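You operate a simulated robot arm through the tools that you are given. There is no shell and no other tool. Be economical: measure what you need, move in short steps, check, and stop when the job is done.

The job below is to be done with a simulated two-armed robot. You get a single attempt, and the scene is never put back.

Task
Seat the belt guard with both hands, pin it and tighten its knob.
Fine: the guard pin goes home in the pin boss. The crusher stays isolated and locked.

It is judged by the outcome, as a careful person would: the job done as asked, and still so three seconds after it is handed in. It fails if anything else is knocked over, pushed out of place, dropped, spilled or broken.

Robot
Two 6-joint arms with two-finger parallel grippers on one trunk, on a base that drives. Base frame: it is fixed to the floor where the robot stands at the start and does not move with it; the origin is under the middle of the robot, x ahead of it, y to its left, z up. Units: mm, rad, N and s.
The left shoulder is at the start at [60, 187, 1272], the right one opposite. With the tool pointing down near the work surface each hand reaches from about 100 to 540 mm from the robot's upright axis, wherever it stands, measured 20 degrees to its own side. Places, roughly: crusher lock [1300, 100, 1200]; guard knob [400, 600, 900]; guard seat [500, 700, 900]; pin boss [400, 800, 900]. Payload 1.57 kg a hand.
The TCP of each hand is the grasp point between the finger pads, 30 mm short of the fingertips. In the tool frame z runs along the fingers and y along their closing line. The gripper opens to 110 mm. The fingers are 24 mm wide and 12 mm thick; the gripper's body (48 by 112 mm) begins 78 mm behind the TCP.
Orientation is that of the tool frame in the base frame, as a unit quaternion [x, y, z, w]. With the fingers straight down and closing along the base's y, the tool's x points along the base's -x, its y along +y and its z along -z.

Tools
- The arms move only by the tool play_rows. It takes "left_motion", "right_motion" or both (then of equal length, played together; a hand with none holds still); each is a list of rows, each a list of 7 numbers: the shift along the tool's x, y, z in mm, then the turn, a rotation vector about the tool's x, y, z in rad, then the opening, from 0 (shut) to 1 (fully open). In form: [[dx, dy, dz, wx, wy, wz, jaw], ...]. A call has 1 to 8 rows; each row is the pose to reach, as a shift and turn from the pose commanded when the call began, along the tool's axes at that moment. Each row takes 0.2 s and may step no farther than 50 mm and 0.15 rad from the row before; otherwise, or with a gripper value out of range, the whole call is refused. A pose out of reach is approached as far as the arm can. The call stops where the force on the tool passes 40 N (or 10 N more than at its start, if that is more) or the arm is blocked; 0.2 s more then pass. The fingers move at their own pace (about 153 mm/s each) and stop on an object; they squeeze with about 26 N. The grip force told is the motor's: it shows also when the fingers shut on nothing. Time passes only in rows, and 0.2 s behind the last, so rows that repeat a pose let the fingers close. The reply holds the time, the measured pose of the TCP, the force on the tool along the base axes, the opening and the grip force, in the units named above and with some noise, with the torque about the TCP (base axes, N m) and any sound that the robot's microphone picked up.
- Cameras (640 x 400 px; columns grow to the right, rows downward): "scene" is now at [-4.8, 20.5, 1791.4]; the picture's right is [0.33, -0.94, 0.00], its down [-0.87, -0.30, -0.39] and it looks along [0.37, 0.13, -0.92] (base axes); focal length 288 px, centre (320, 200). "left" rides on the left gripper at [70, -16, -141] in its tool frame; the picture's right is [0.23, 0.97, 0.00], its down [-0.86, 0.20, -0.48] and it looks along [-0.47, 0.11, 0.88] (tool axes); focal length 222 px, centre (320, 200). "right" rides on the right gripper at [70, 16, -141] in its tool frame; the picture's right is [-0.23, 0.97, 0.00], its down [-0.86, -0.20, -0.48] and it looks along [-0.47, -0.11, 0.88] (tool axes); focal length 222 px, centre (320, 200). There is no depth. A picture from a camera that has moved, and an enlarged one, comes with that camera's place and axes in the base frame and with its lens.
- capture(camera): a new picture of that camera. The clock stands still meanwhile.
- move_column(by): slides the trunk up (or, below 0, down) by that many mm; the arms and the scene camera ride with it, the base frame stays. It gives what a move gives, with no picture.
- steer(legs): drives the robot by 1 to 6 legs, each [ahead, left, turn to the left] in mm, mm and rad, along the robot's own axes; the way and the turn of a leg run together, so that a leg with both is an arc; at most 1500 mm and 3.142 rad a leg. The arms and the cameras ride along, it lands a little off, and it stops where it bumps. It gives what a move gives.
- turn_head(pan, tilt): turns the head with the scene camera to pan (to the left, within 1.501 rad either way) and tilt (down, from -0.506 to 1.204), counted from straight ahead of the robot. It gives what a move gives.
- enlarge(camera, box): a new picture of the part [left, top, right, bottom] of that camera's present view, enlarged. The clock stands still meanwhile.
- job_done(): hands the job in; it is judged then, once.

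Go step by step. Nothing tells you exact positions but the pictures and the camera data: compare them with the known pose of the tool, close in by small moves and look again before you grip or let go. The budget is 120 turns and 108 pictures, counting those below and the enlarged ones. Unless the task says otherwise, let go and move clear before handing in, and close with one line.

The tools are called after "Request:" as name(argument=value, ...) on one line, values as JSON. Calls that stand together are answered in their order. play_rows: Moves the arms, as the interface text tells. Its arguments: {"type":"object","properties":{"left_motion":{"type":"array"},"right_motion":{"type":"array"}},"required":[]} The other tools are called the same way: move_column (by) slides the trunk up or down; steer (legs) drives the base; turn_head (pan, tilt) turns the head that bears the scene camera; capture (camera) takes a picture; enlarge (camera, box) takes an enlarged picture of a part of a camera's view; job_done () hands the job in.

At the start:

```text
time: 0.0
left_eef_pos: [240.3, 327.9, 1299.6]
left_ee_rot: [0.0, 1.0, 0.001, 0.001]
left_force: [-0.4, -0.5, -0.4]
left_moment: [-0.02, -0.01, -0.01]
left_gripper_width: 110.1
left_finger_force: 0.1
right_eef_pos: [341.3, 32.3, 1216.7]
right_ee_rot: [0.0, 1.0, 0.001, 0.001]
right_force: [0.0, -0.3, -0.3]
right_moment: [-0.01, -0.03, -0.02]
right_gripper_width: 110.0
right_finger_force: 0.1
trunk travel left (down, up): [-900.0, 90.0]
robot x, y, heading: [-1.3, 1.5, -0.003]
head pan, tilt: [0.335, 1.173]
```

scene: 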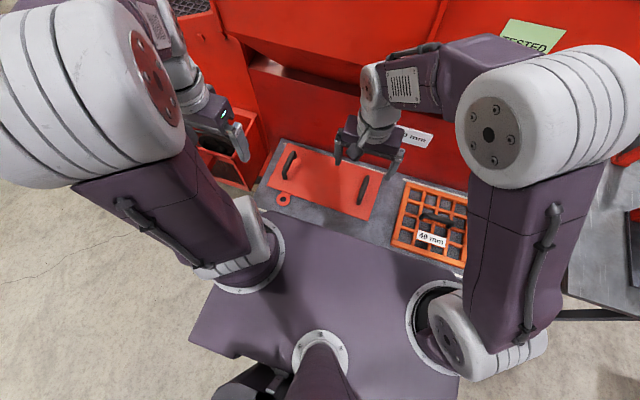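
right: 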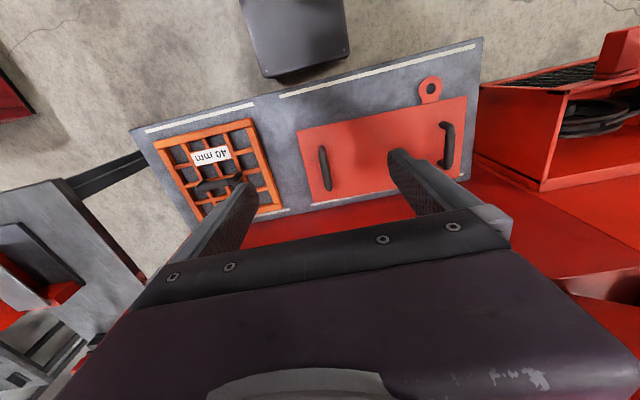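
left: 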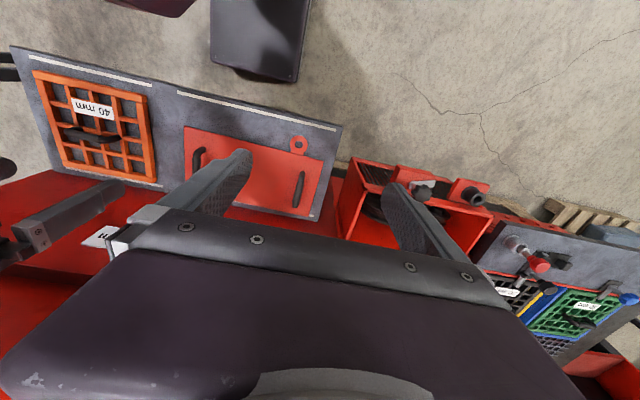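

I see the red guard with two handles lying on the bench ahead, and the seat housing off to the left. I turn the head to see the seat, the pin and the knob.

Request:
turn_head(pan=0.9, tilt=0.8)

Request:
capture(camera="scene")

Request:
enlarge(camera="left", box=[320, 100, 640, 300])

```text
time: 1.0
left_eef_pos: [239.6, 327.4, 1299.6]
left_ee_rot: [-0.001, 1.0, 0.0, 0.001]
left_force: [-0.5, 0.1, 0.0]
left_moment: [0.03, 0.01, -0.01]
left_gripper_width: 109.8
left_finger_force: 0.0
right_eef_pos: [341.5, 32.7, 1216.1]
right_ee_rot: [0.0, 1.0, 0.0, 0.001]
right_force: [-0.2, -0.2, 0.1]
right_moment: [0.02, 0.02, -0.03]
right_gripper_width: 110.0
right_finger_force: 0.0
trunk travel left (down, up): [-900.0, 90.0]
robot x, y, heading: [-0.4, 0.2, -0.002]
head pan, tilt: [0.901, 0.799]
```

```text
104 pictures are left
camera scene: at [-9.6, 64.6, 1817.5], right [0.78, -0.62, 0.0], down [-0.45, -0.56, -0.7], along [0.43, 0.55, -0.72], focal length 288 px, centre (320, 200)
```

scene: 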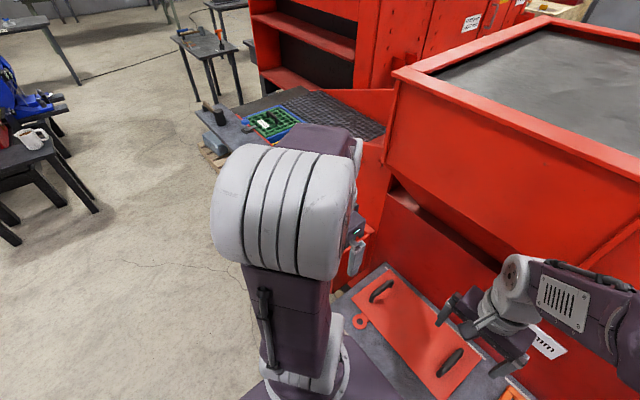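

```text
2.00 times, centred on (480, 200) of left
camera zoom: at [169.0, 311.5, 1440.7], right [-0.23, 0.97, 0.0], down [0.86, 0.2, 0.48], along [0.47, 0.11, -0.88], focal length 444 px, centre (0, 200)
```

zoom: 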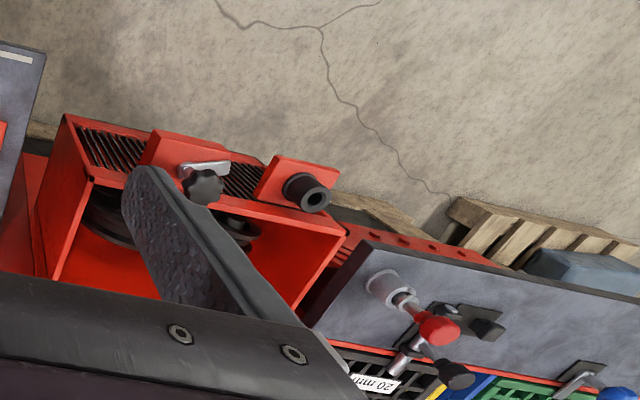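

The box with the clamp knob at about [370, 644] and the boss at about [345, 779] lies to the left, and pins stand on a bench farther left. I drive left parallel to the benches to look closer.

Request:
steer(legs=[[0, 450, 0]])

Request:
turn_head(pan=0.3, tilt=1.0)

Request:
capture(camera="scene")

Request:
capture(camera="left")

Request:
capture(camera="right")

```text
time: 3.7
left_eef_pos: [240.9, 778.1, 1300.3]
left_ee_rot: [0.001, 1.0, 0.0, -0.001]
left_force: [0.5, 0.4, 0.0]
left_moment: [0.04, 0.01, 0.0]
left_gripper_width: 110.2
left_finger_force: 0.0
right_eef_pos: [341.5, 483.2, 1214.8]
right_ee_rot: [0.001, 1.0, 0.001, 0.001]
right_force: [0.1, -0.7, 1.3]
right_moment: [0.04, 0.0, -0.02]
right_gripper_width: 110.2
right_finger_force: 0.1
trunk travel left (down, up): [-900.0, 90.0]
robot x, y, heading: [-2.0, 451.0, -0.002]
head pan, tilt: [0.901, 0.799]
```

```text
time: 4.7
left_eef_pos: [240.8, 780.8, 1299.3]
left_ee_rot: [0.001, 1.0, 0.0, 0.0]
left_force: [0.8, -0.4, 0.3]
left_moment: [0.0, -0.02, -0.01]
left_gripper_width: 109.9
left_finger_force: 0.0
right_eef_pos: [342.3, 484.6, 1215.6]
right_ee_rot: [0.001, 1.0, 0.0, 0.001]
right_force: [-0.4, -1.0, 0.4]
right_moment: [0.01, -0.02, 0.0]
right_gripper_width: 110.1
right_finger_force: 0.0
trunk travel left (down, up): [-900.0, 90.0]
robot x, y, heading: [-0.0, 451.1, -0.004]
head pan, tilt: [0.3, 1.0]
```

```text
102 pictures are left
camera scene: at [7.2, 475.6, 1802.4], right [0.29, -0.96, 0.0], down [-0.8, -0.25, -0.54], along [0.52, 0.16, -0.84], focal length 288 px, centre (320, 200)
```

scene: 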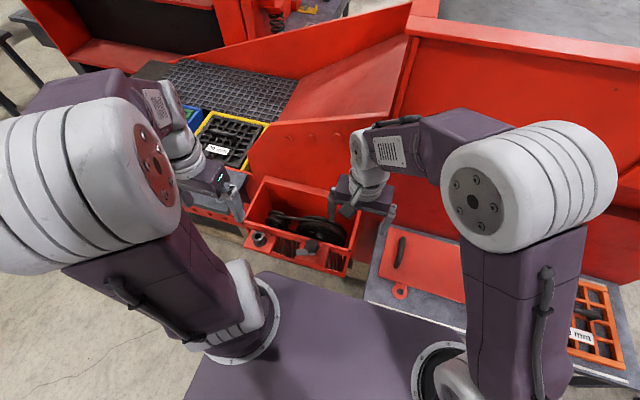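

```text
101 pictures are left
camera left: at [169.9, 764.6, 1440.6], right [-0.23, 0.97, 0.0], down [0.86, 0.2, 0.48], along [0.47, 0.11, -0.88], focal length 222 px, centre (320, 200)
```

left: 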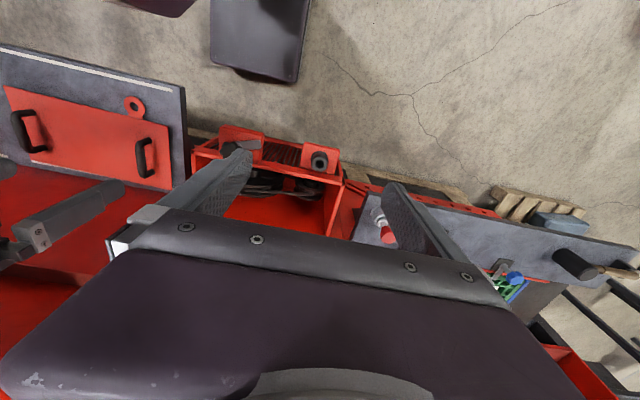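

```text
100 pictures are left
camera right: at [273.3, 501.1, 1357.5], right [0.23, 0.97, 0.0], down [0.85, -0.2, 0.48], along [0.47, -0.11, -0.88], focal length 222 px, centre (320, 200)
```

right: 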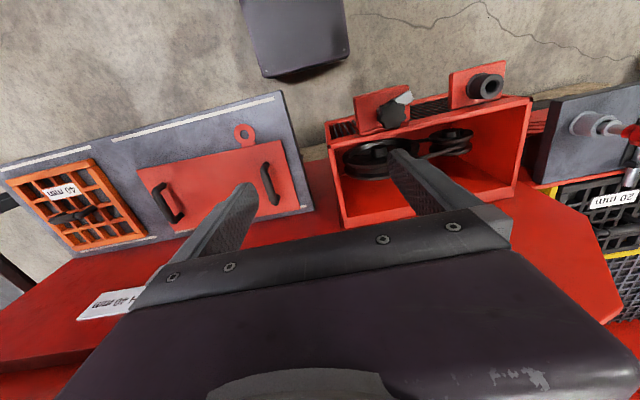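

Request:
enlarge(camera="scene", box=[180, 160, 380, 285])

Request:
enlarge(camera="right", box=[310, 40, 640, 246])

Request:
enlarge(camera="left", box=[160, 100, 400, 250])

```text
3.20 times, centred on (280, 222) of scene
camera zoom: at [7.2, 475.6, 1802.4], right [0.29, -0.96, 0.0], down [-0.8, -0.25, -0.54], along [0.52, 0.16, -0.84], focal length 922 px, centre (448, 128)
```

zoom: 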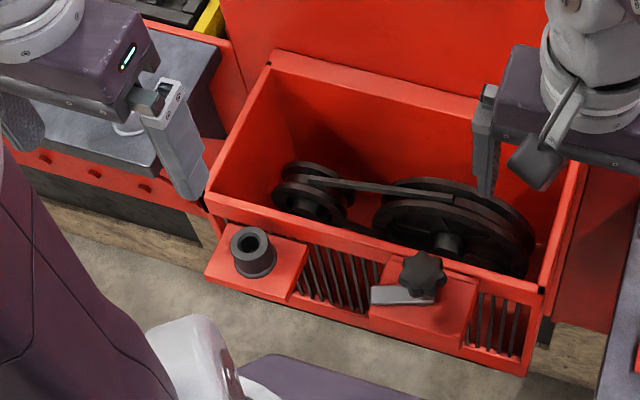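

```text
1.94 times, centred on (475, 143) of right
camera zoom: at [273.3, 501.1, 1357.5], right [0.23, 0.97, 0.0], down [0.85, -0.2, 0.48], along [0.47, -0.11, -0.88], focal length 431 px, centre (19, 310)
```

zoom: 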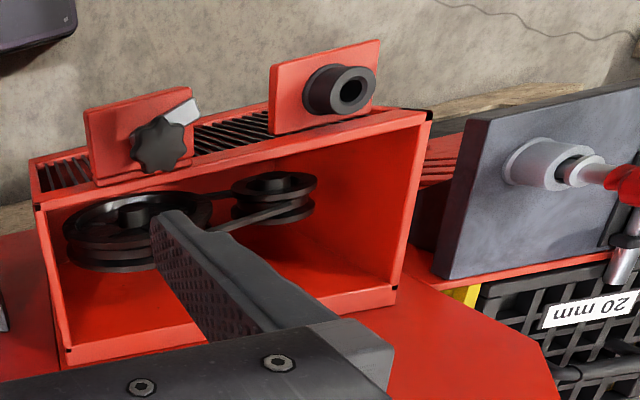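

```text
2.67 times, centred on (280, 175) of left
camera zoom: at [169.9, 764.6, 1440.6], right [-0.23, 0.97, 0.0], down [0.86, 0.2, 0.48], along [0.47, 0.11, -0.88], focal length 592 px, centre (427, 267)
```

zoom: 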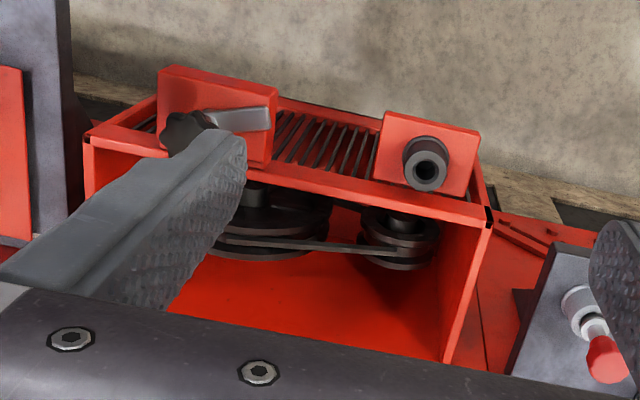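

The open-topped belt box has a vertical boss at about [359, 808, 893] and a swivel clamp; the guard's ring tab sits on the same side as the boss, so it just needs carrying over. I drive back to stand square to the guard.

Request:
steer(legs=[[0, -290, 0]])

Request:
turn_head(pan=0.0, tilt=1.05)

Request:
capture(camera="scene")

Request:
capture(camera="left")

Request:
capture(camera="right")

```text
time: 6.7
left_eef_pos: [240.1, 492.1, 1299.6]
left_ee_rot: [0.0, 1.0, -0.001, 0.0]
left_force: [-0.4, 0.7, -0.6]
left_moment: [-0.03, -0.01, 0.0]
left_gripper_width: 109.6
left_finger_force: 0.0
right_eef_pos: [342.2, 196.6, 1215.4]
right_ee_rot: [0.0, 1.0, 0.0, 0.0]
right_force: [-0.4, 0.0, 0.0]
right_moment: [-0.04, 0.01, 0.0]
right_gripper_width: 109.9
right_finger_force: 0.1
trunk travel left (down, up): [-900.0, 90.0]
robot x, y, heading: [0.9, 163.0, -0.003]
head pan, tilt: [0.3, 1.0]
```

```text
time: 7.5
left_eef_pos: [239.7, 490.3, 1299.8]
left_ee_rot: [0.0, 1.0, 0.0, 0.0]
left_force: [1.2, -0.7, 0.8]
left_moment: [0.04, 0.03, -0.04]
left_gripper_width: 110.4
left_finger_force: 0.1
right_eef_pos: [342.8, 193.6, 1217.0]
right_ee_rot: [-0.001, 1.0, 0.001, 0.0]
right_force: [0.0, -0.7, -0.8]
right_moment: [0.04, 0.01, 0.03]
right_gripper_width: 109.8
right_finger_force: 0.1
trunk travel left (down, up): [-900.0, 90.0]
robot x, y, heading: [0.1, 163.7, -0.005]
head pan, tilt: [0.0, 1.051]
```

```text
96 pictures are left
camera scene: at [6.8, 162.8, 1799.0], right [0.0, -1.0, 0.0], down [-0.87, 0.0, -0.5], along [0.5, 0.0, -0.87], focal length 288 px, centre (320, 200)
```

scene: 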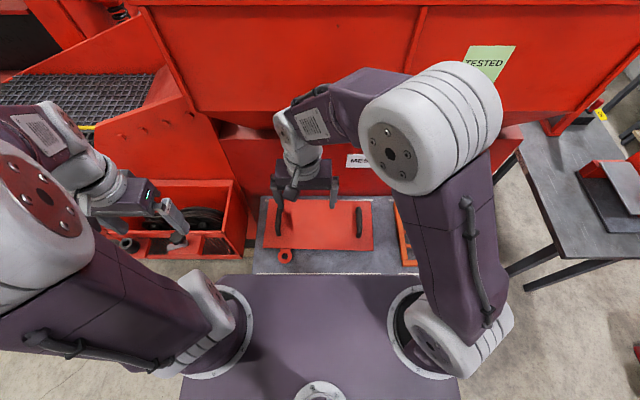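

```text
95 pictures are left
camera left: at [169.3, 472.9, 1440.9], right [-0.23, 0.97, 0.0], down [0.86, 0.2, 0.48], along [0.47, 0.11, -0.88], focal length 222 px, centre (320, 200)
```

left: 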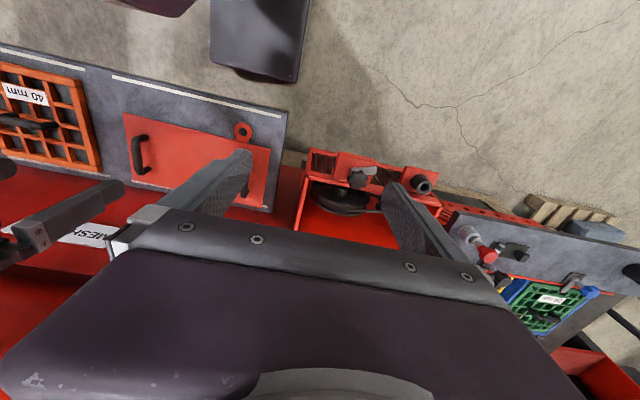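

```text
94 pictures are left
camera right: at [272.9, 209.6, 1357.6], right [0.23, 0.97, 0.0], down [0.85, -0.2, 0.48], along [0.47, -0.11, -0.88], focal length 222 px, centre (320, 200)
```

right: 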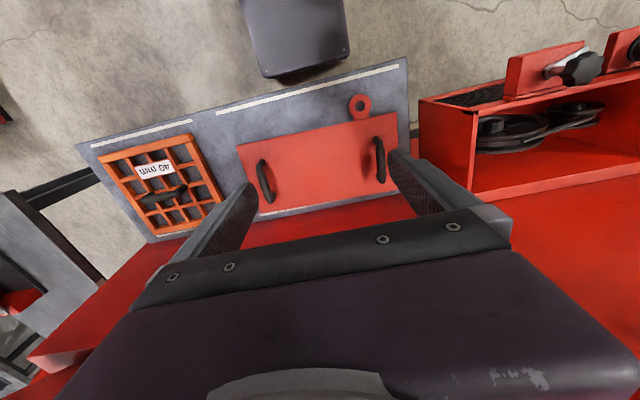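

Both views agree: handles at about [478, 316] and [475, 18], standing upright along x. I bring both hands above them, still high.

Request:
play_rows(left_motion=[[-26, -19, 37, 0, 0, 0, 1], [-52, -38, 74, 0, 0, 0, 1], [-78, -57, 111, 0, 0, 0, 1], [-104, -76, 148, 0, 0, 0, 1], [-130, -95, 185, 0, 0, 0, 1], [-156, -114, 222, 0, 0, 0, 1], [-182, -133, 259, 0, 0, 0, 1], [-208, -152, 296, 0, 0, 0, 1]], right_motion=[[-17, -22, 28, 0, 0, 0, 1], [-34, -44, 56, 0, 0, 0, 1], [-51, -66, 84, 0, 0, 0, 1], [-68, -88, 112, 0, 0, 0, 1], [-85, -110, 140, 0, 0, 0, 1], [-102, -132, 168, 0, 0, 0, 1], [-119, -154, 196, 0, 0, 0, 1], [-135, -176, 224, 0, 0, 0, 1]])

Request:
capture(camera="left")

Request:
capture(camera="right")

```text
time: 9.3
left_eef_pos: [451.9, 335.2, 1001.7]
left_ee_rot: [-0.001, 1.0, 0.0, -0.001]
left_force: [0.5, 0.2, -0.7]
left_moment: [-0.01, 0.02, 0.0]
left_gripper_width: 110.1
left_finger_force: 0.0
right_eef_pos: [477.8, 16.9, 990.7]
right_ee_rot: [0.0, 1.0, 0.001, -0.001]
right_force: [-0.5, -0.2, -0.1]
right_moment: [0.0, 0.01, 0.0]
right_gripper_width: 110.1
right_finger_force: 0.1
trunk travel left (down, up): [-900.0, 90.0]
robot x, y, heading: [-0.5, 164.1, 0.003]
head pan, tilt: [0.0, 1.051]
```

```text
93 pictures are left
camera left: at [381.3, 319.5, 1143.7], right [-0.23, 0.97, 0.0], down [0.86, 0.2, 0.48], along [0.46, 0.11, -0.88], focal length 222 px, centre (320, 200)
```

left: 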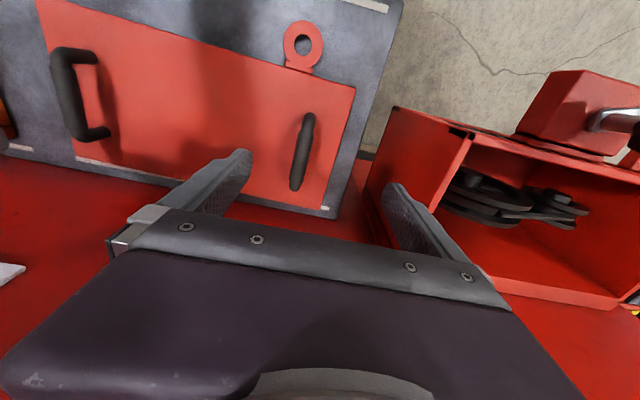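

```text
92 pictures are left
camera right: at [409.9, 32.9, 1132.6], right [0.23, 0.97, 0.0], down [0.86, -0.2, 0.48], along [0.46, -0.11, -0.88], focal length 222 px, centre (320, 200)
```

right: 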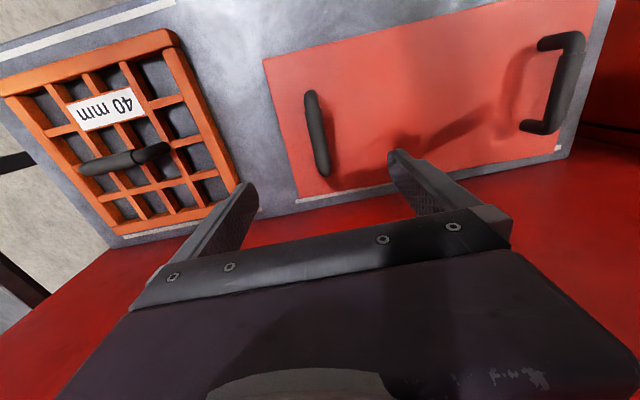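

Triangulated handle bars: left about [477, 316, 832], right about [472, 16, 832], guard yawed about -0.035. I lower partway and check.

Request:
play_rows(left_motion=[[-10, -8, 40, 0, 0, 0.015, 1], [-20, -16, 80, 0, 0, 0.035, 1], [-25, -19, 110, 0, 0, 0.035, 1], [-25, -19, 110, 0, 0, 0.035, 1]], right_motion=[[2, 0, 40, 0, 0, 0.015, 1], [5, -1, 80, 0, 0, 0.035, 1], [6, -1, 100, 0, 0, 0.035, 1], [6, -1, 100, 0, 0, 0.035, 1]])

Request:
capture(camera="left")

Request:
capture(camera="right")

```text
time: 10.3
left_eef_pos: [471.5, 318.1, 892.3]
left_ee_rot: [0.018, 1.0, 0.0, 0.0]
left_force: [0.1, 0.1, 0.5]
left_moment: [0.0, -0.03, 0.04]
left_gripper_width: 110.0
left_finger_force: 0.1
right_eef_pos: [468.9, 17.7, 892.6]
right_ee_rot: [0.019, 1.0, 0.0, 0.0]
right_force: [-0.4, 0.6, 0.3]
right_moment: [0.01, -0.01, -0.01]
right_gripper_width: 110.1
right_finger_force: 0.1
trunk travel left (down, up): [-900.0, 90.0]
robot x, y, heading: [1.6, 163.9, -0.001]
head pan, tilt: [0.0, 1.051]
```

```text
91 pictures are left
camera left: at [401.4, 305.1, 1034.4], right [-0.19, 0.98, 0.0], down [0.86, 0.17, 0.48], along [0.47, 0.09, -0.88], focal length 222 px, centre (320, 200)
```

left: 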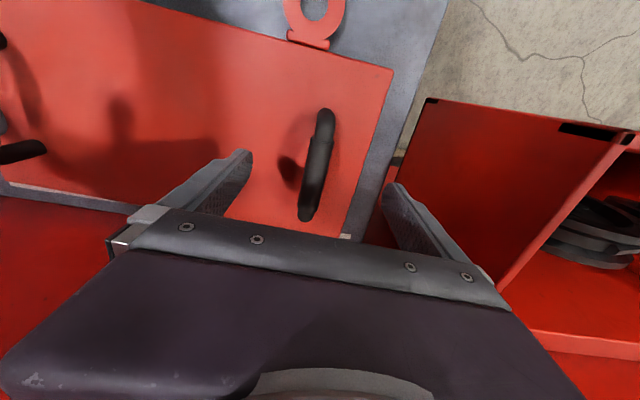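

```text
90 pictures are left
camera right: at [400.6, 35.9, 1033.6], right [0.26, 0.97, 0.0], down [0.85, -0.23, 0.48], along [0.46, -0.13, -0.88], focal length 222 px, centre (320, 200)
```

right: 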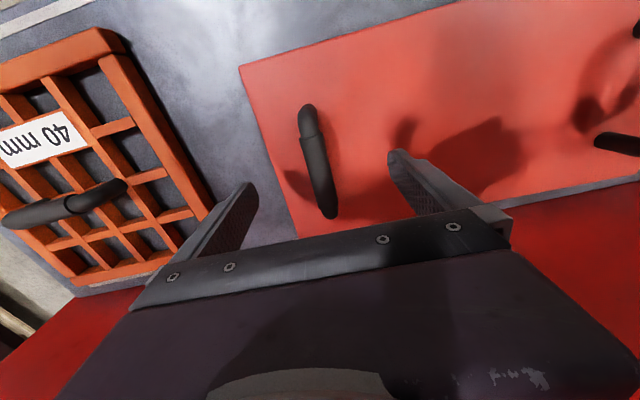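

Hands straddle both handles. I lower to grip height, check forces, and close.

Request:
play_rows(left_motion=[[-3, -2, 25, 0, 0, 0, 1], [-6, -3, 50, 0, 0, 0, 1], [-6, -3, 50, 0, 0, 0, 0.4], [-6, -3, 50, 0, 0, 0, 0.2], [-6, -3, 50, 0, 0, 0, 0], [-6, -3, 50, 0, 0, 0, 0], [-6, -3, 50, 0, 0, 0, 0]], right_motion=[[-1, -2, 25, 0, 0, 0, 1], [-2, -4, 50, 0, 0, 0, 1], [-2, -4, 50, 0, 0, 0, 0.4], [-2, -4, 50, 0, 0, 0, 0.2], [-2, -4, 50, 0, 0, 0, 0], [-2, -4, 50, 0, 0, 0, 0], [-2, -4, 50, 0, 0, 0, 0]])

Request:
capture(camera="left")

Request:
capture(camera="right")

```text
time: 11.9
left_eef_pos: [477.7, 315.7, 843.4]
left_ee_rot: [0.018, 1.0, -0.001, -0.001]
left_force: [-1.1, -31.5, 0.4]
left_moment: [-0.29, 0.01, 0.38]
left_gripper_width: 22.1
left_finger_force: 26.0
right_eef_pos: [471.9, 16.0, 842.0]
right_ee_rot: [0.018, 1.0, -0.001, 0.0]
right_force: [-0.1, 38.1, 0.1]
right_moment: [0.28, -0.33, 0.33]
right_gripper_width: 21.7
right_finger_force: 25.5
trunk travel left (down, up): [-900.0, 90.0]
robot x, y, heading: [0.3, 162.1, 0.001]
head pan, tilt: [0.0, 1.051]
```

```text
89 pictures are left
camera left: at [407.5, 301.8, 984.6], right [-0.19, 0.98, 0.0], down [0.86, 0.17, 0.48], along [0.47, 0.09, -0.88], focal length 222 px, centre (320, 200)
```

left: 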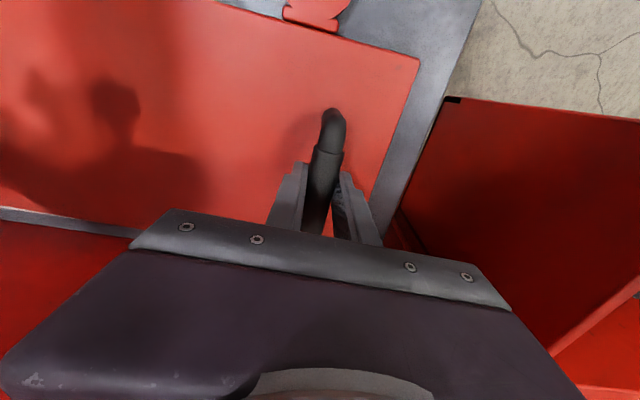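

```text
88 pictures are left
camera right: at [403.9, 33.4, 983.5], right [0.26, 0.97, 0.0], down [0.85, -0.23, 0.48], along [0.46, -0.12, -0.88], focal length 222 px, centre (320, 200)
```

right: 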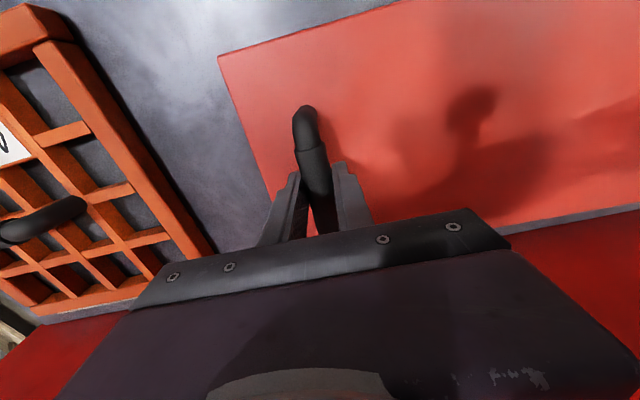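

Both handles are gripped but the hands pull apart slightly. I bring them 2 mm together each and see the forces.

Request:
play_rows(left_motion=[[0, -2, 0, 0, 0, 0, 0], [0, -2, 0, 0, 0, 0, 0]], right_motion=[[0, 2, 0, 0, 0, 0, 0], [0, 2, 0, 0, 0, 0, 0]])

```text
time: 12.5
left_eef_pos: [479.0, 315.0, 844.9]
left_ee_rot: [0.018, 1.0, -0.001, 0.0]
left_force: [3.3, -1.1, 2.1]
left_moment: [0.02, 0.22, 0.36]
left_gripper_width: 21.7
left_finger_force: 25.7
right_eef_pos: [472.6, 15.0, 841.9]
right_ee_rot: [0.018, 1.0, -0.001, 0.001]
right_force: [-1.2, 7.3, 2.5]
right_moment: [0.05, -0.16, 0.43]
right_gripper_width: 21.6
right_finger_force: 26.1
trunk travel left (down, up): [-900.0, 90.0]
robot x, y, heading: [-1.7, 163.4, -0.002]
head pan, tilt: [0.0, 1.051]
```

Forces relaxed. I lift the guard straight up 200 mm.

Request:
play_rows(left_motion=[[0, 0, -10, 0, 0, 0, 0], [0, 0, -35, 0, 0, 0, 0], [0, 0, -65, 0, 0, 0, 0], [0, 0, -95, 0, 0, 0, 0], [0, 0, -125, 0, 0, 0, 0], [0, 0, -155, 0, 0, 0, 0], [0, 0, -185, 0, 0, 0, 0], [0, 0, -200, 0, 0, 0, 0]], right_motion=[[0, 0, -10, 0, 0, 0, 0], [0, 0, -35, 0, 0, 0, 0], [0, 0, -65, 0, 0, 0, 0], [0, 0, -95, 0, 0, 0, 0], [0, 0, -125, 0, 0, 0, 0], [0, 0, -155, 0, 0, 0, 0], [0, 0, -185, 0, 0, 0, 0], [0, 0, -200, 0, 0, 0, 0]])

Request:
capture(camera="scene")

```text
time: 14.3
left_eef_pos: [479.0, 314.5, 1042.2]
left_ee_rot: [0.018, 1.0, 0.001, -0.002]
left_force: [3.1, 33.4, -10.4]
left_moment: [0.25, 0.1, 0.39]
left_gripper_width: 21.6
left_finger_force: 25.9
right_eef_pos: [473.2, 13.7, 1040.7]
right_ee_rot: [0.017, 1.0, -0.001, -0.002]
right_force: [-3.5, -35.4, -10.8]
right_moment: [-0.21, -0.06, 0.32]
right_gripper_width: 21.9
right_finger_force: 25.6
trunk travel left (down, up): [-900.0, 90.0]
robot x, y, heading: [-0.2, 158.5, 0.003]
head pan, tilt: [0.0, 1.051]
```

```text
87 pictures are left
camera scene: at [9.6, 163.8, 1798.9], right [0.0, -1.0, 0.0], down [-0.87, 0.0, -0.5], along [0.5, 0.0, -0.87], focal length 288 px, centre (320, 200)
```

scene: 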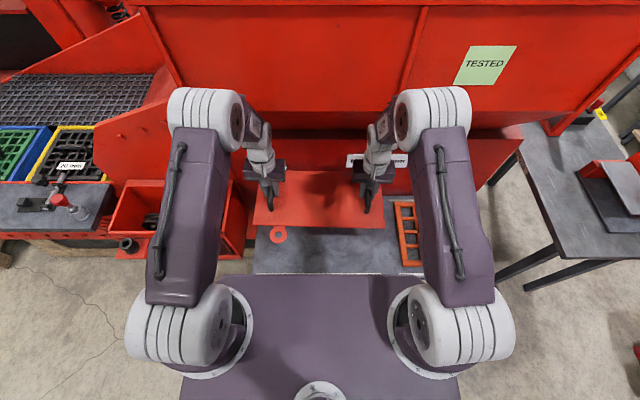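

The guard hangs level from both hands. I relax the sideways squeeze and turn the guard by about 0.025 to square it.

Request:
play_rows(left_motion=[[0, 2, 0, 0, 0, 0, 0], [2, 2, 0, 0, 0, -0.012, 0], [3.7, 2, 0, 0, 0, -0.025, 0], [3.7, 2, 0, 0, 0, -0.025, 0]], right_motion=[[0, -2, 0, 0, 0, 0, 0], [-2, -2, 0, 0, 0, -0.012, 0], [-3.7, -2, 0, 0, 0, -0.025, 0], [-3.7, -2, 0, 0, 0, -0.025, 0]])

Request:
turn_head(pan=0.5, tilt=1.0)

Request:
capture(camera="scene")

```text
time: 15.3
left_eef_pos: [477.3, 314.2, 1041.9]
left_ee_rot: [0.006, 1.0, -0.001, 0.0]
left_force: [3.3, -12.2, -10.7]
left_moment: [-0.08, -0.03, 0.42]
left_gripper_width: 22.1
left_finger_force: 25.8
right_eef_pos: [479.9, 13.9, 1040.5]
right_ee_rot: [0.005, 1.0, 0.001, 0.0]
right_force: [-3.0, 11.6, -9.9]
right_moment: [0.1, 0.12, 0.48]
right_gripper_width: 22.0
right_finger_force: 25.5
trunk travel left (down, up): [-900.0, 90.0]
robot x, y, heading: [4.0, 159.1, -0.004]
head pan, tilt: [0.0, 1.051]
```

```text
time: 16.2
left_eef_pos: [477.3, 314.6, 1041.2]
left_ee_rot: [0.005, 1.0, -0.001, -0.001]
left_force: [3.2, -38.9, -10.8]
left_moment: [-0.29, 0.09, 0.35]
left_gripper_width: 21.6
left_finger_force: 25.5
right_eef_pos: [477.9, 14.9, 1041.3]
right_ee_rot: [0.006, 1.0, 0.0, 0.0]
right_force: [-2.2, 37.3, -11.0]
right_moment: [0.28, -0.02, 0.34]
right_gripper_width: 21.9
right_finger_force: 25.4
trunk travel left (down, up): [-900.0, 90.0]
robot x, y, heading: [0.8, 162.8, 0.001]
head pan, tilt: [0.499, 1.0]
```

```text
86 pictures are left
camera scene: at [5.3, 196.9, 1802.4], right [0.48, -0.88, 0.0], down [-0.74, -0.4, -0.54], along [0.47, 0.26, -0.84], focal length 288 px, centre (320, 200)
```

scene: 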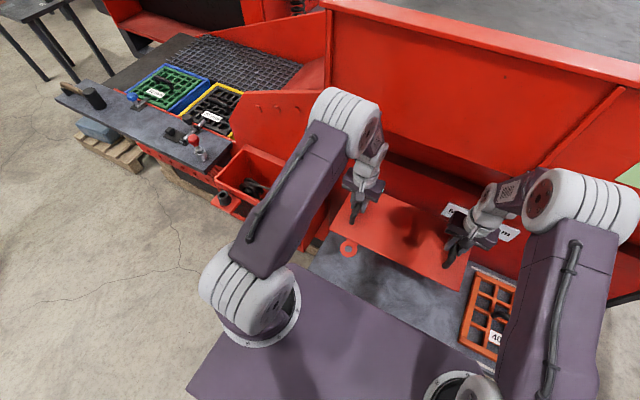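

I ease the grip strain, raise the trunk 60 mm for clearance over the knob, then drive left with the guard.

Request:
play_rows(left_motion=[[0, -0.8, 0, 0, 0, 0, 0], [0, -0.8, 0, 0, 0, 0, 0]], right_motion=[[0, 0.8, 0, 0, 0, 0, 0], [0, 0.8, 0, 0, 0, 0, 0]])

Request:
move_column(by=60)

Request:
steer(legs=[[0, 250, 0], [0, 250, 0]])

Request:
turn_head(pan=0.25, tilt=1.1)

Request:
capture(camera="scene")

Request:
capture(camera="left")

Request:
capture(camera="right")

```text
time: 16.8
left_eef_pos: [477.7, 315.2, 1042.9]
left_ee_rot: [0.005, 1.0, 0.0, -0.002]
left_force: [2.5, -34.1, -10.6]
left_moment: [-0.26, 0.13, 0.36]
left_gripper_width: 21.7
left_finger_force: 26.2
right_eef_pos: [477.8, 13.6, 1040.9]
right_ee_rot: [0.005, 1.0, 0.001, 0.0]
right_force: [-2.3, 34.1, -10.7]
right_moment: [0.23, -0.07, 0.37]
right_gripper_width: 21.7
right_finger_force: 26.0
trunk travel left (down, up): [-900.0, 90.0]
robot x, y, heading: [-2.2, 161.7, -0.002]
head pan, tilt: [0.499, 1.0]
```

```text
time: 17.8
left_eef_pos: [476.5, 315.0, 1100.5]
left_ee_rot: [0.006, 1.0, 0.0, -0.002]
left_force: [2.6, -34.4, -10.3]
left_moment: [-0.27, 0.15, 0.29]
left_gripper_width: 21.8
left_finger_force: 26.7
right_eef_pos: [479.7, 15.6, 1100.1]
right_ee_rot: [0.006, 1.0, 0.0, -0.002]
right_force: [-2.2, 33.7, -9.7]
right_moment: [0.21, -0.06, 0.36]
right_gripper_width: 22.0
right_finger_force: 25.9
trunk travel left (down, up): [-960.0, 30.0]
robot x, y, heading: [-0.2, 167.5, 0.001]
head pan, tilt: [0.499, 1.0]
```

```text
time: 21.1
left_eef_pos: [476.7, 813.2, 1101.9]
left_ee_rot: [0.006, 1.0, 0.002, -0.001]
left_force: [2.7, -34.2, -10.3]
left_moment: [-0.23, 0.1, 0.33]
left_gripper_width: 21.7
left_finger_force: 25.9
right_eef_pos: [477.9, 513.8, 1099.3]
right_ee_rot: [0.006, 1.0, 0.002, -0.001]
right_force: [-3.3, 33.3, -10.2]
right_moment: [0.26, -0.01, 0.39]
right_gripper_width: 21.8
right_finger_force: 26.0
trunk travel left (down, up): [-960.0, 30.0]
robot x, y, heading: [-0.3, 666.9, -0.004]
head pan, tilt: [0.499, 1.0]
```

```text
time: 21.9
left_eef_pos: [477.8, 815.9, 1101.4]
left_ee_rot: [0.005, 1.0, -0.001, -0.001]
left_force: [2.2, -3.7, -10.6]
left_moment: [-0.05, 0.27, 0.34]
left_gripper_width: 21.8
left_finger_force: 25.6
right_eef_pos: [479.0, 515.7, 1100.4]
right_ee_rot: [0.005, 1.0, 0.001, -0.002]
right_force: [-3.1, 4.8, -10.7]
right_moment: [0.01, -0.19, 0.32]
right_gripper_width: 21.8
right_finger_force: 26.1
trunk travel left (down, up): [-960.0, 30.0]
robot x, y, heading: [-1.6, 665.4, 0.001]
head pan, tilt: [0.25, 1.1]
```

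```text
85 pictures are left
camera scene: at [6.0, 681.7, 1855.8], right [0.25, -0.97, 0.0], down [-0.86, -0.22, -0.45], along [0.44, 0.11, -0.89], focal length 288 px, centre (320, 200)
```

scene: 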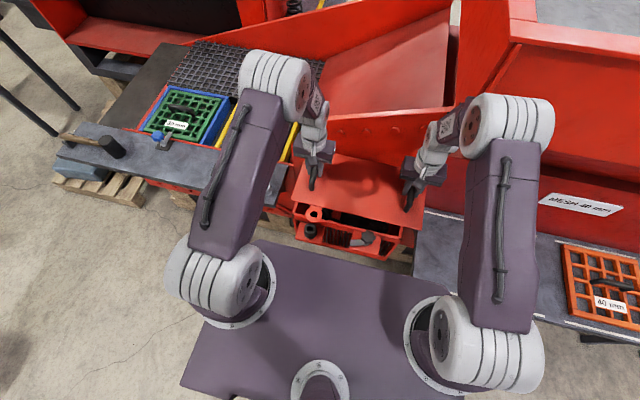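

```text
84 pictures are left
camera left: at [407.2, 800.8, 1243.6], right [-0.22, 0.98, 0.0], down [0.86, 0.19, 0.48], along [0.47, 0.1, -0.88], focal length 222 px, centre (320, 200)
```

left: 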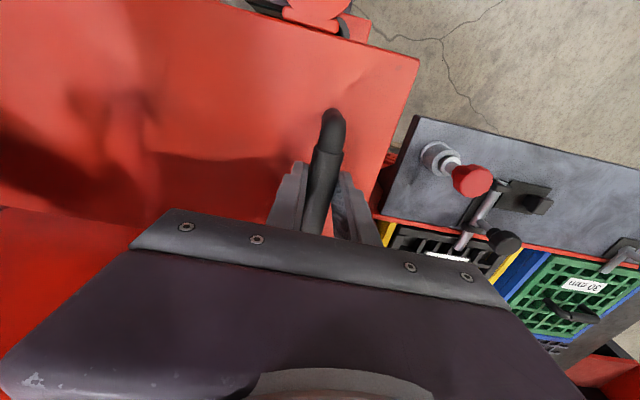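

```text
83 pictures are left
camera right: at [410.3, 532.6, 1242.3], right [0.24, 0.97, 0.0], down [0.85, -0.21, 0.48], along [0.46, -0.11, -0.88], focal length 222 px, centre (320, 200)
```

right: 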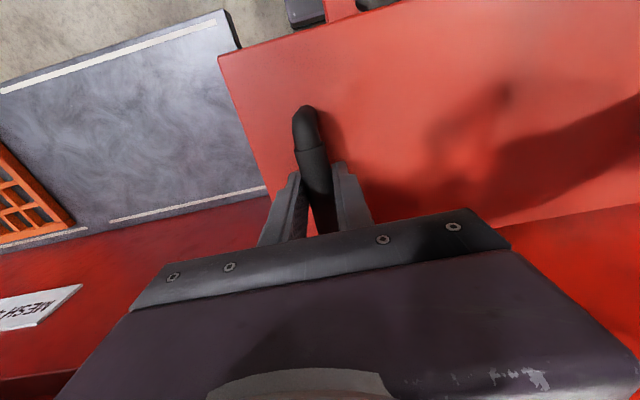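

Request:
enlarge(camera="scene", box=[270, 140, 430, 260])

Request:
enlarge(camera="left", box=[380, 100, 640, 262])

```text
3.33 times, centred on (350, 200) of scene
camera zoom: at [6.0, 681.7, 1855.8], right [0.25, -0.97, 0.0], down [-0.86, -0.22, -0.45], along [0.44, 0.11, -0.89], focal length 961 px, centre (220, 200)
```

zoom: 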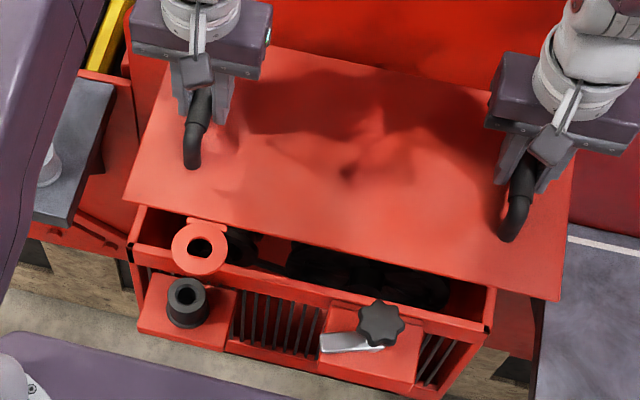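

```text
2.46 times, centred on (510, 181) of left
camera zoom: at [407.2, 800.8, 1243.6], right [-0.22, 0.98, 0.0], down [0.86, 0.19, 0.48], along [0.47, 0.1, -0.88], focal length 547 px, centre (-148, 247)
```

zoom: 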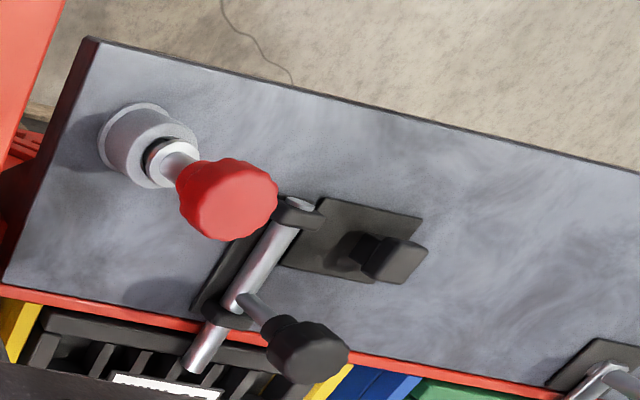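

The red-headed pin stands in a steel holder on the left bench. Ring is at about [354, 789], boss at [364, 809]; I shift the guard +10 x, +20 y and lower 70 mm, then compare again.

Request:
play_rows(left_motion=[[-3, 7, 0, 0, 0, 0, 0], [-7, 14, 10, 0, 0, 0, 0], [-10, 20, 30, 0, 0, 0, 0], [-10, 20, 50, 0, 0, 0, 0], [-10, 20, 70, 0, 0, 0, 0], [-10, 20, 70, 0, 0, 0, 0]], right_motion=[[-3, 7, 0, 0, 0, 0, 0], [-7, 14, 10, 0, 0, 0, 0], [-10, 20, 30, 0, 0, 0, 0], [-10, 20, 50, 0, 0, 0, 0], [-10, 20, 70, 0, 0, 0, 0], [-10, 20, 70, 0, 0, 0, 0]])

Request:
enlarge(camera="scene", box=[270, 140, 430, 260])

```text
time: 23.3
left_eef_pos: [488.4, 837.0, 1031.7]
left_ee_rot: [0.005, 1.0, -0.001, 0.0]
left_force: [2.9, -2.2, -10.8]
left_moment: [-0.02, -0.22, 0.3]
left_gripper_width: 21.7
left_finger_force: 26.2
right_eef_pos: [488.8, 536.0, 1031.4]
right_ee_rot: [0.005, 1.0, 0.0, -0.002]
right_force: [-1.6, 1.8, -10.2]
right_moment: [0.0, 0.3, 0.31]
right_gripper_width: 21.9
right_finger_force: 25.4
trunk travel left (down, up): [-960.0, 30.0]
robot x, y, heading: [0.7, 668.7, -0.0]
head pan, tilt: [0.25, 1.1]
```

```text
3.33 times, centred on (350, 200) of scene
camera zoom: at [6.1, 682.2, 1855.8], right [0.25, -0.97, 0.0], down [-0.86, -0.22, -0.45], along [0.44, 0.11, -0.89], focal length 961 px, centre (220, 200)
```

zoom: 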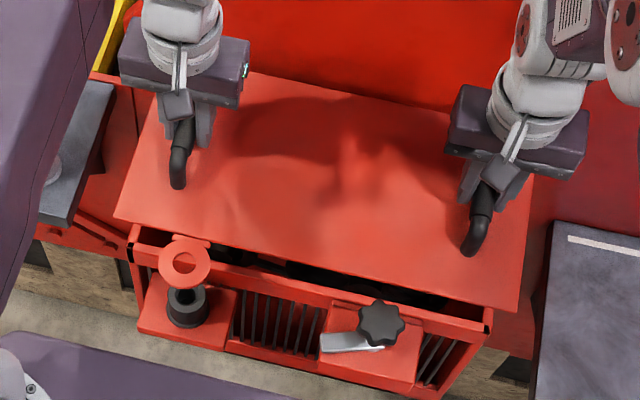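

Ring now projects to about [361, 810]. I shift +3 in x and lower 45 mm more.

Request:
play_rows(left_motion=[[-3, 0, 15, 0, 0, 0, 0], [-3, 0, 30, 0, 0, 0, 0], [-3, 0, 45, 0, 0, 0, 0], [-3, 0, 45, 0, 0, 0, 0]], right_motion=[[-3, 0, 15, 0, 0, 0, 0], [-3, 0, 30, 0, 0, 0, 0], [-3, 0, 45, 0, 0, 0, 0], [-3, 0, 45, 0, 0, 0, 0]])

Request:
enlarge(camera="scene", box=[270, 160, 390, 235])

Request:
enlarge(camera="scene", box=[270, 140, 430, 260])

```text
time: 24.3
left_eef_pos: [490.6, 836.6, 986.8]
left_ee_rot: [0.005, 1.0, -0.001, -0.001]
left_force: [4.6, -11.2, -9.5]
left_moment: [-0.08, -0.15, 0.48]
left_gripper_width: 22.3
left_finger_force: 25.8
right_eef_pos: [492.1, 537.4, 986.5]
right_ee_rot: [0.004, 1.0, 0.0, -0.001]
right_force: [-3.4, 11.5, -11.2]
right_moment: [0.1, 0.25, 0.45]
right_gripper_width: 21.9
right_finger_force: 25.9
trunk travel left (down, up): [-960.0, 30.0]
robot x, y, heading: [-2.9, 663.1, -0.005]
head pan, tilt: [0.25, 1.1]
```

```text
5.33 times, centred on (330, 198) of scene
camera zoom: at [5.9, 681.4, 1855.8], right [0.25, -0.97, 0.0], down [-0.86, -0.22, -0.45], along [0.44, 0.11, -0.89], focal length 1537 px, centre (267, 213)
```

zoom: 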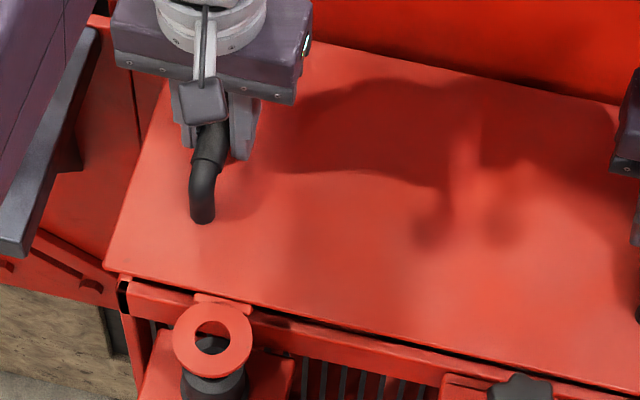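

```text
3.33 times, centred on (350, 200) of scene
camera zoom: at [5.9, 681.4, 1855.8], right [0.25, -0.97, 0.0], down [-0.86, -0.22, -0.45], along [0.44, 0.11, -0.89], focal length 961 px, centre (220, 200)
```

zoom: 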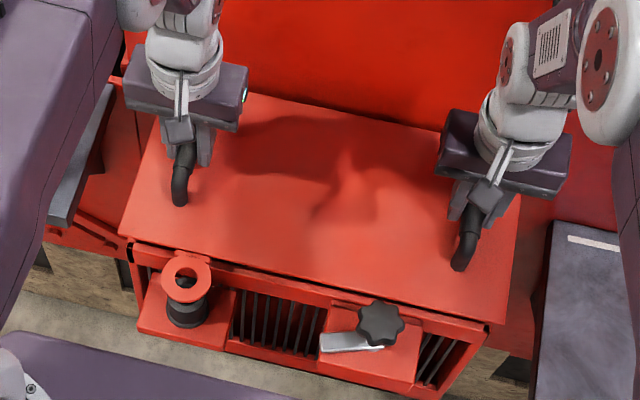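

The ring is nearly over the boss and the plate matches the rim. I lower 20 mm more, watching forces.

Request:
play_rows(left_motion=[[0, 0, 7, 0, 0, 0, 0], [0, 0, 14, 0, 0, 0, 0], [0, 0, 20, 0, 0, 0, 0], [0, 0, 20, 0, 0, 0, 0]], right_motion=[[0, 0, 7, 0, 0, 0, 0], [0, 0, 14, 0, 0, 0, 0], [0, 0, 20, 0, 0, 0, 0], [0, 0, 20, 0, 0, 0, 0]])

Request:
enlarge(camera="scene", box=[275, 190, 355, 240])

Request:
enlarge(camera="scene", box=[270, 140, 430, 260])

```text
time: 25.3
left_eef_pos: [490.8, 837.0, 968.3]
left_ee_rot: [0.006, 1.0, 0.0, -0.001]
left_force: [2.5, -14.7, -10.2]
left_moment: [-0.12, 0.13, 0.43]
left_gripper_width: 21.9
left_finger_force: 25.6
right_eef_pos: [491.3, 535.7, 965.6]
right_ee_rot: [0.006, 1.0, 0.0, -0.001]
right_force: [-3.3, 13.1, -10.6]
right_moment: [0.06, -0.06, 0.39]
right_gripper_width: 21.8
right_finger_force: 25.7
trunk travel left (down, up): [-960.0, 30.0]
robot x, y, heading: [2.3, 666.2, -0.001]
head pan, tilt: [0.25, 1.1]
```

```text
8.00 times, centred on (315, 215) of scene
camera zoom: at [6.0, 681.6, 1855.8], right [0.25, -0.97, 0.0], down [-0.86, -0.22, -0.45], along [0.44, 0.11, -0.89], focal length 2306 px, centre (360, 80)
```

zoom: 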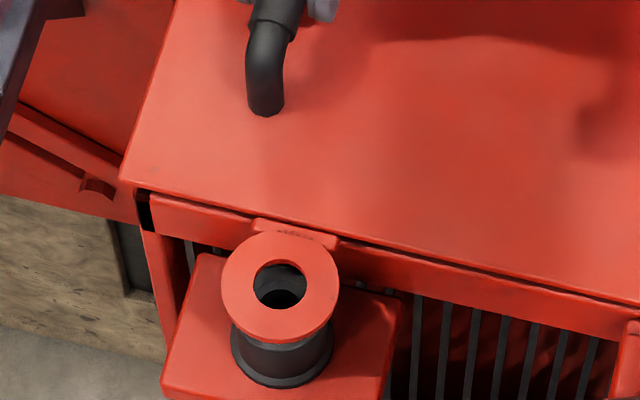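

```text
3.33 times, centred on (350, 200) of scene
camera zoom: at [6.0, 681.6, 1855.8], right [0.25, -0.97, 0.0], down [-0.86, -0.22, -0.45], along [0.44, 0.11, -0.89], focal length 961 px, centre (220, 200)
```

zoom: 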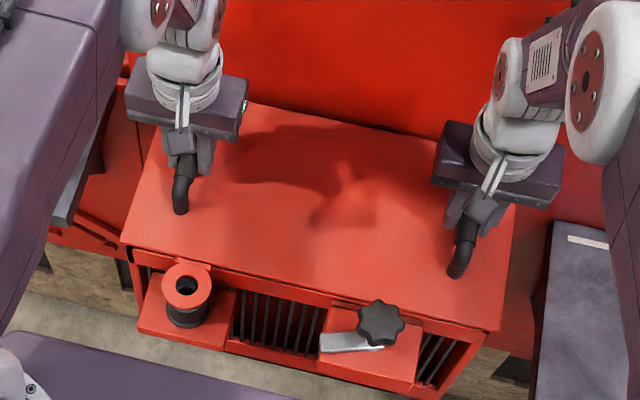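

Nearly concentric. I trim 1 mm toward the robot and lower slowly until it seats.

Request:
play_rows(left_motion=[[1, 0, 3, 0, 0, 0, 0], [1, 0, 6, 0, 0, 0, 0], [1, 0, 8, 0, 0, 0, 0], [1, 0, 10, 0, 0, 0, 0], [1, 0, 10, 0, 0, 0, 0]], right_motion=[[1, 0, 3, 0, 0, 0, 0], [1, 0, 6, 0, 0, 0, 0], [1, 0, 8, 0, 0, 0, 0], [1, 0, 10, 0, 0, 0, 0], [1, 0, 10, 0, 0, 0, 0]])

Request:
enlarge(camera="scene", box=[275, 190, 355, 240])

```text
time: 26.5
left_eef_pos: [487.1, 837.0, 960.0]
left_ee_rot: [0.005, 1.0, 0.0, 0.003]
left_force: [5.1, -4.5, 14.9]
left_moment: [-0.04, 0.49, 0.19]
left_gripper_width: 21.7
left_finger_force: 25.5
right_eef_pos: [488.9, 537.8, 958.4]
right_ee_rot: [0.006, 1.0, 0.0, 0.002]
right_force: [-2.0, 5.9, 13.9]
right_moment: [0.05, 0.63, 0.19]
right_gripper_width: 21.6
right_finger_force: 26.3
trunk travel left (down, up): [-960.0, 30.0]
robot x, y, heading: [2.0, 665.5, -0.008]
head pan, tilt: [0.25, 1.1]
```

```text
8.00 times, centred on (315, 215) of scene
camera zoom: at [-1.1, 681.4, 1856.3], right [0.25, -0.97, 0.0], down [-0.86, -0.22, -0.46], along [0.44, 0.11, -0.89], focal length 2306 px, centre (360, 80)
```

zoom: 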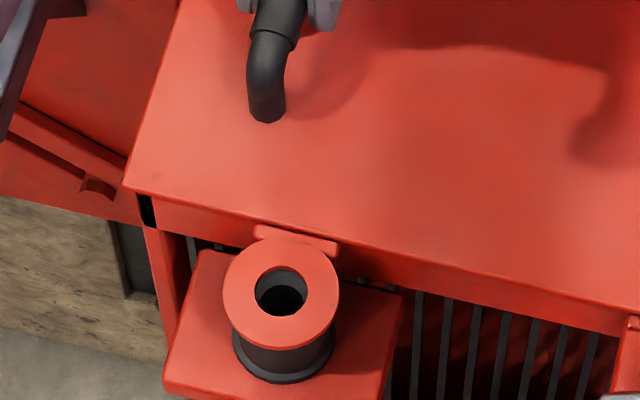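

Contact with the seat: both hands push about 24 N. I ease the push and inspect.

Request:
play_rows(left_motion=[[0, 0, -2, 0, 0, 0, 0], [0, 0, -2, 0, 0, 0, 0]], right_motion=[[0, 0, -2, 0, 0, 0, 0], [0, 0, -2, 0, 0, 0, 0]])

Request:
enlarge(camera="scene", box=[275, 190, 355, 240])

Request:
enlarge(camera="scene", box=[330, 190, 430, 252])

```text
time: 27.1
left_eef_pos: [487.8, 836.3, 959.4]
left_ee_rot: [0.006, 1.0, 0.0, 0.001]
left_force: [6.0, -0.9, 6.1]
left_moment: [0.03, -0.79, 0.15]
left_gripper_width: 21.9
left_finger_force: 25.5
right_eef_pos: [486.8, 536.1, 958.9]
right_ee_rot: [0.005, 1.0, 0.001, 0.0]
right_force: [-2.3, 1.8, 2.1]
right_moment: [0.08, -0.76, 0.16]
right_gripper_width: 21.8
right_finger_force: 25.5
trunk travel left (down, up): [-960.0, 30.0]
robot x, y, heading: [3.7, 665.8, -0.001]
head pan, tilt: [0.25, 1.1]
```

```text
8.00 times, centred on (315, 215) of scene
camera zoom: at [1.1, 681.5, 1855.6], right [0.25, -0.97, 0.0], down [-0.86, -0.22, -0.45], along [0.44, 0.11, -0.89], focal length 2306 px, centre (360, 80)
```

zoom: 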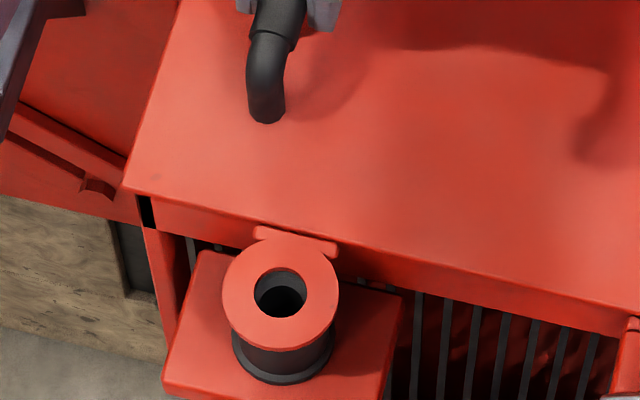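

```text
6.40 times, centred on (380, 221) of scene
camera zoom: at [1.1, 681.5, 1855.6], right [0.25, -0.97, 0.0], down [-0.86, -0.22, -0.45], along [0.44, 0.11, -0.89], focal length 1844 px, centre (-64, 66)
```

zoom: 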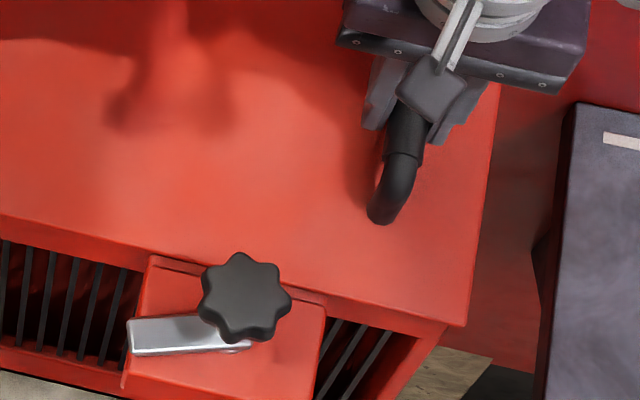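

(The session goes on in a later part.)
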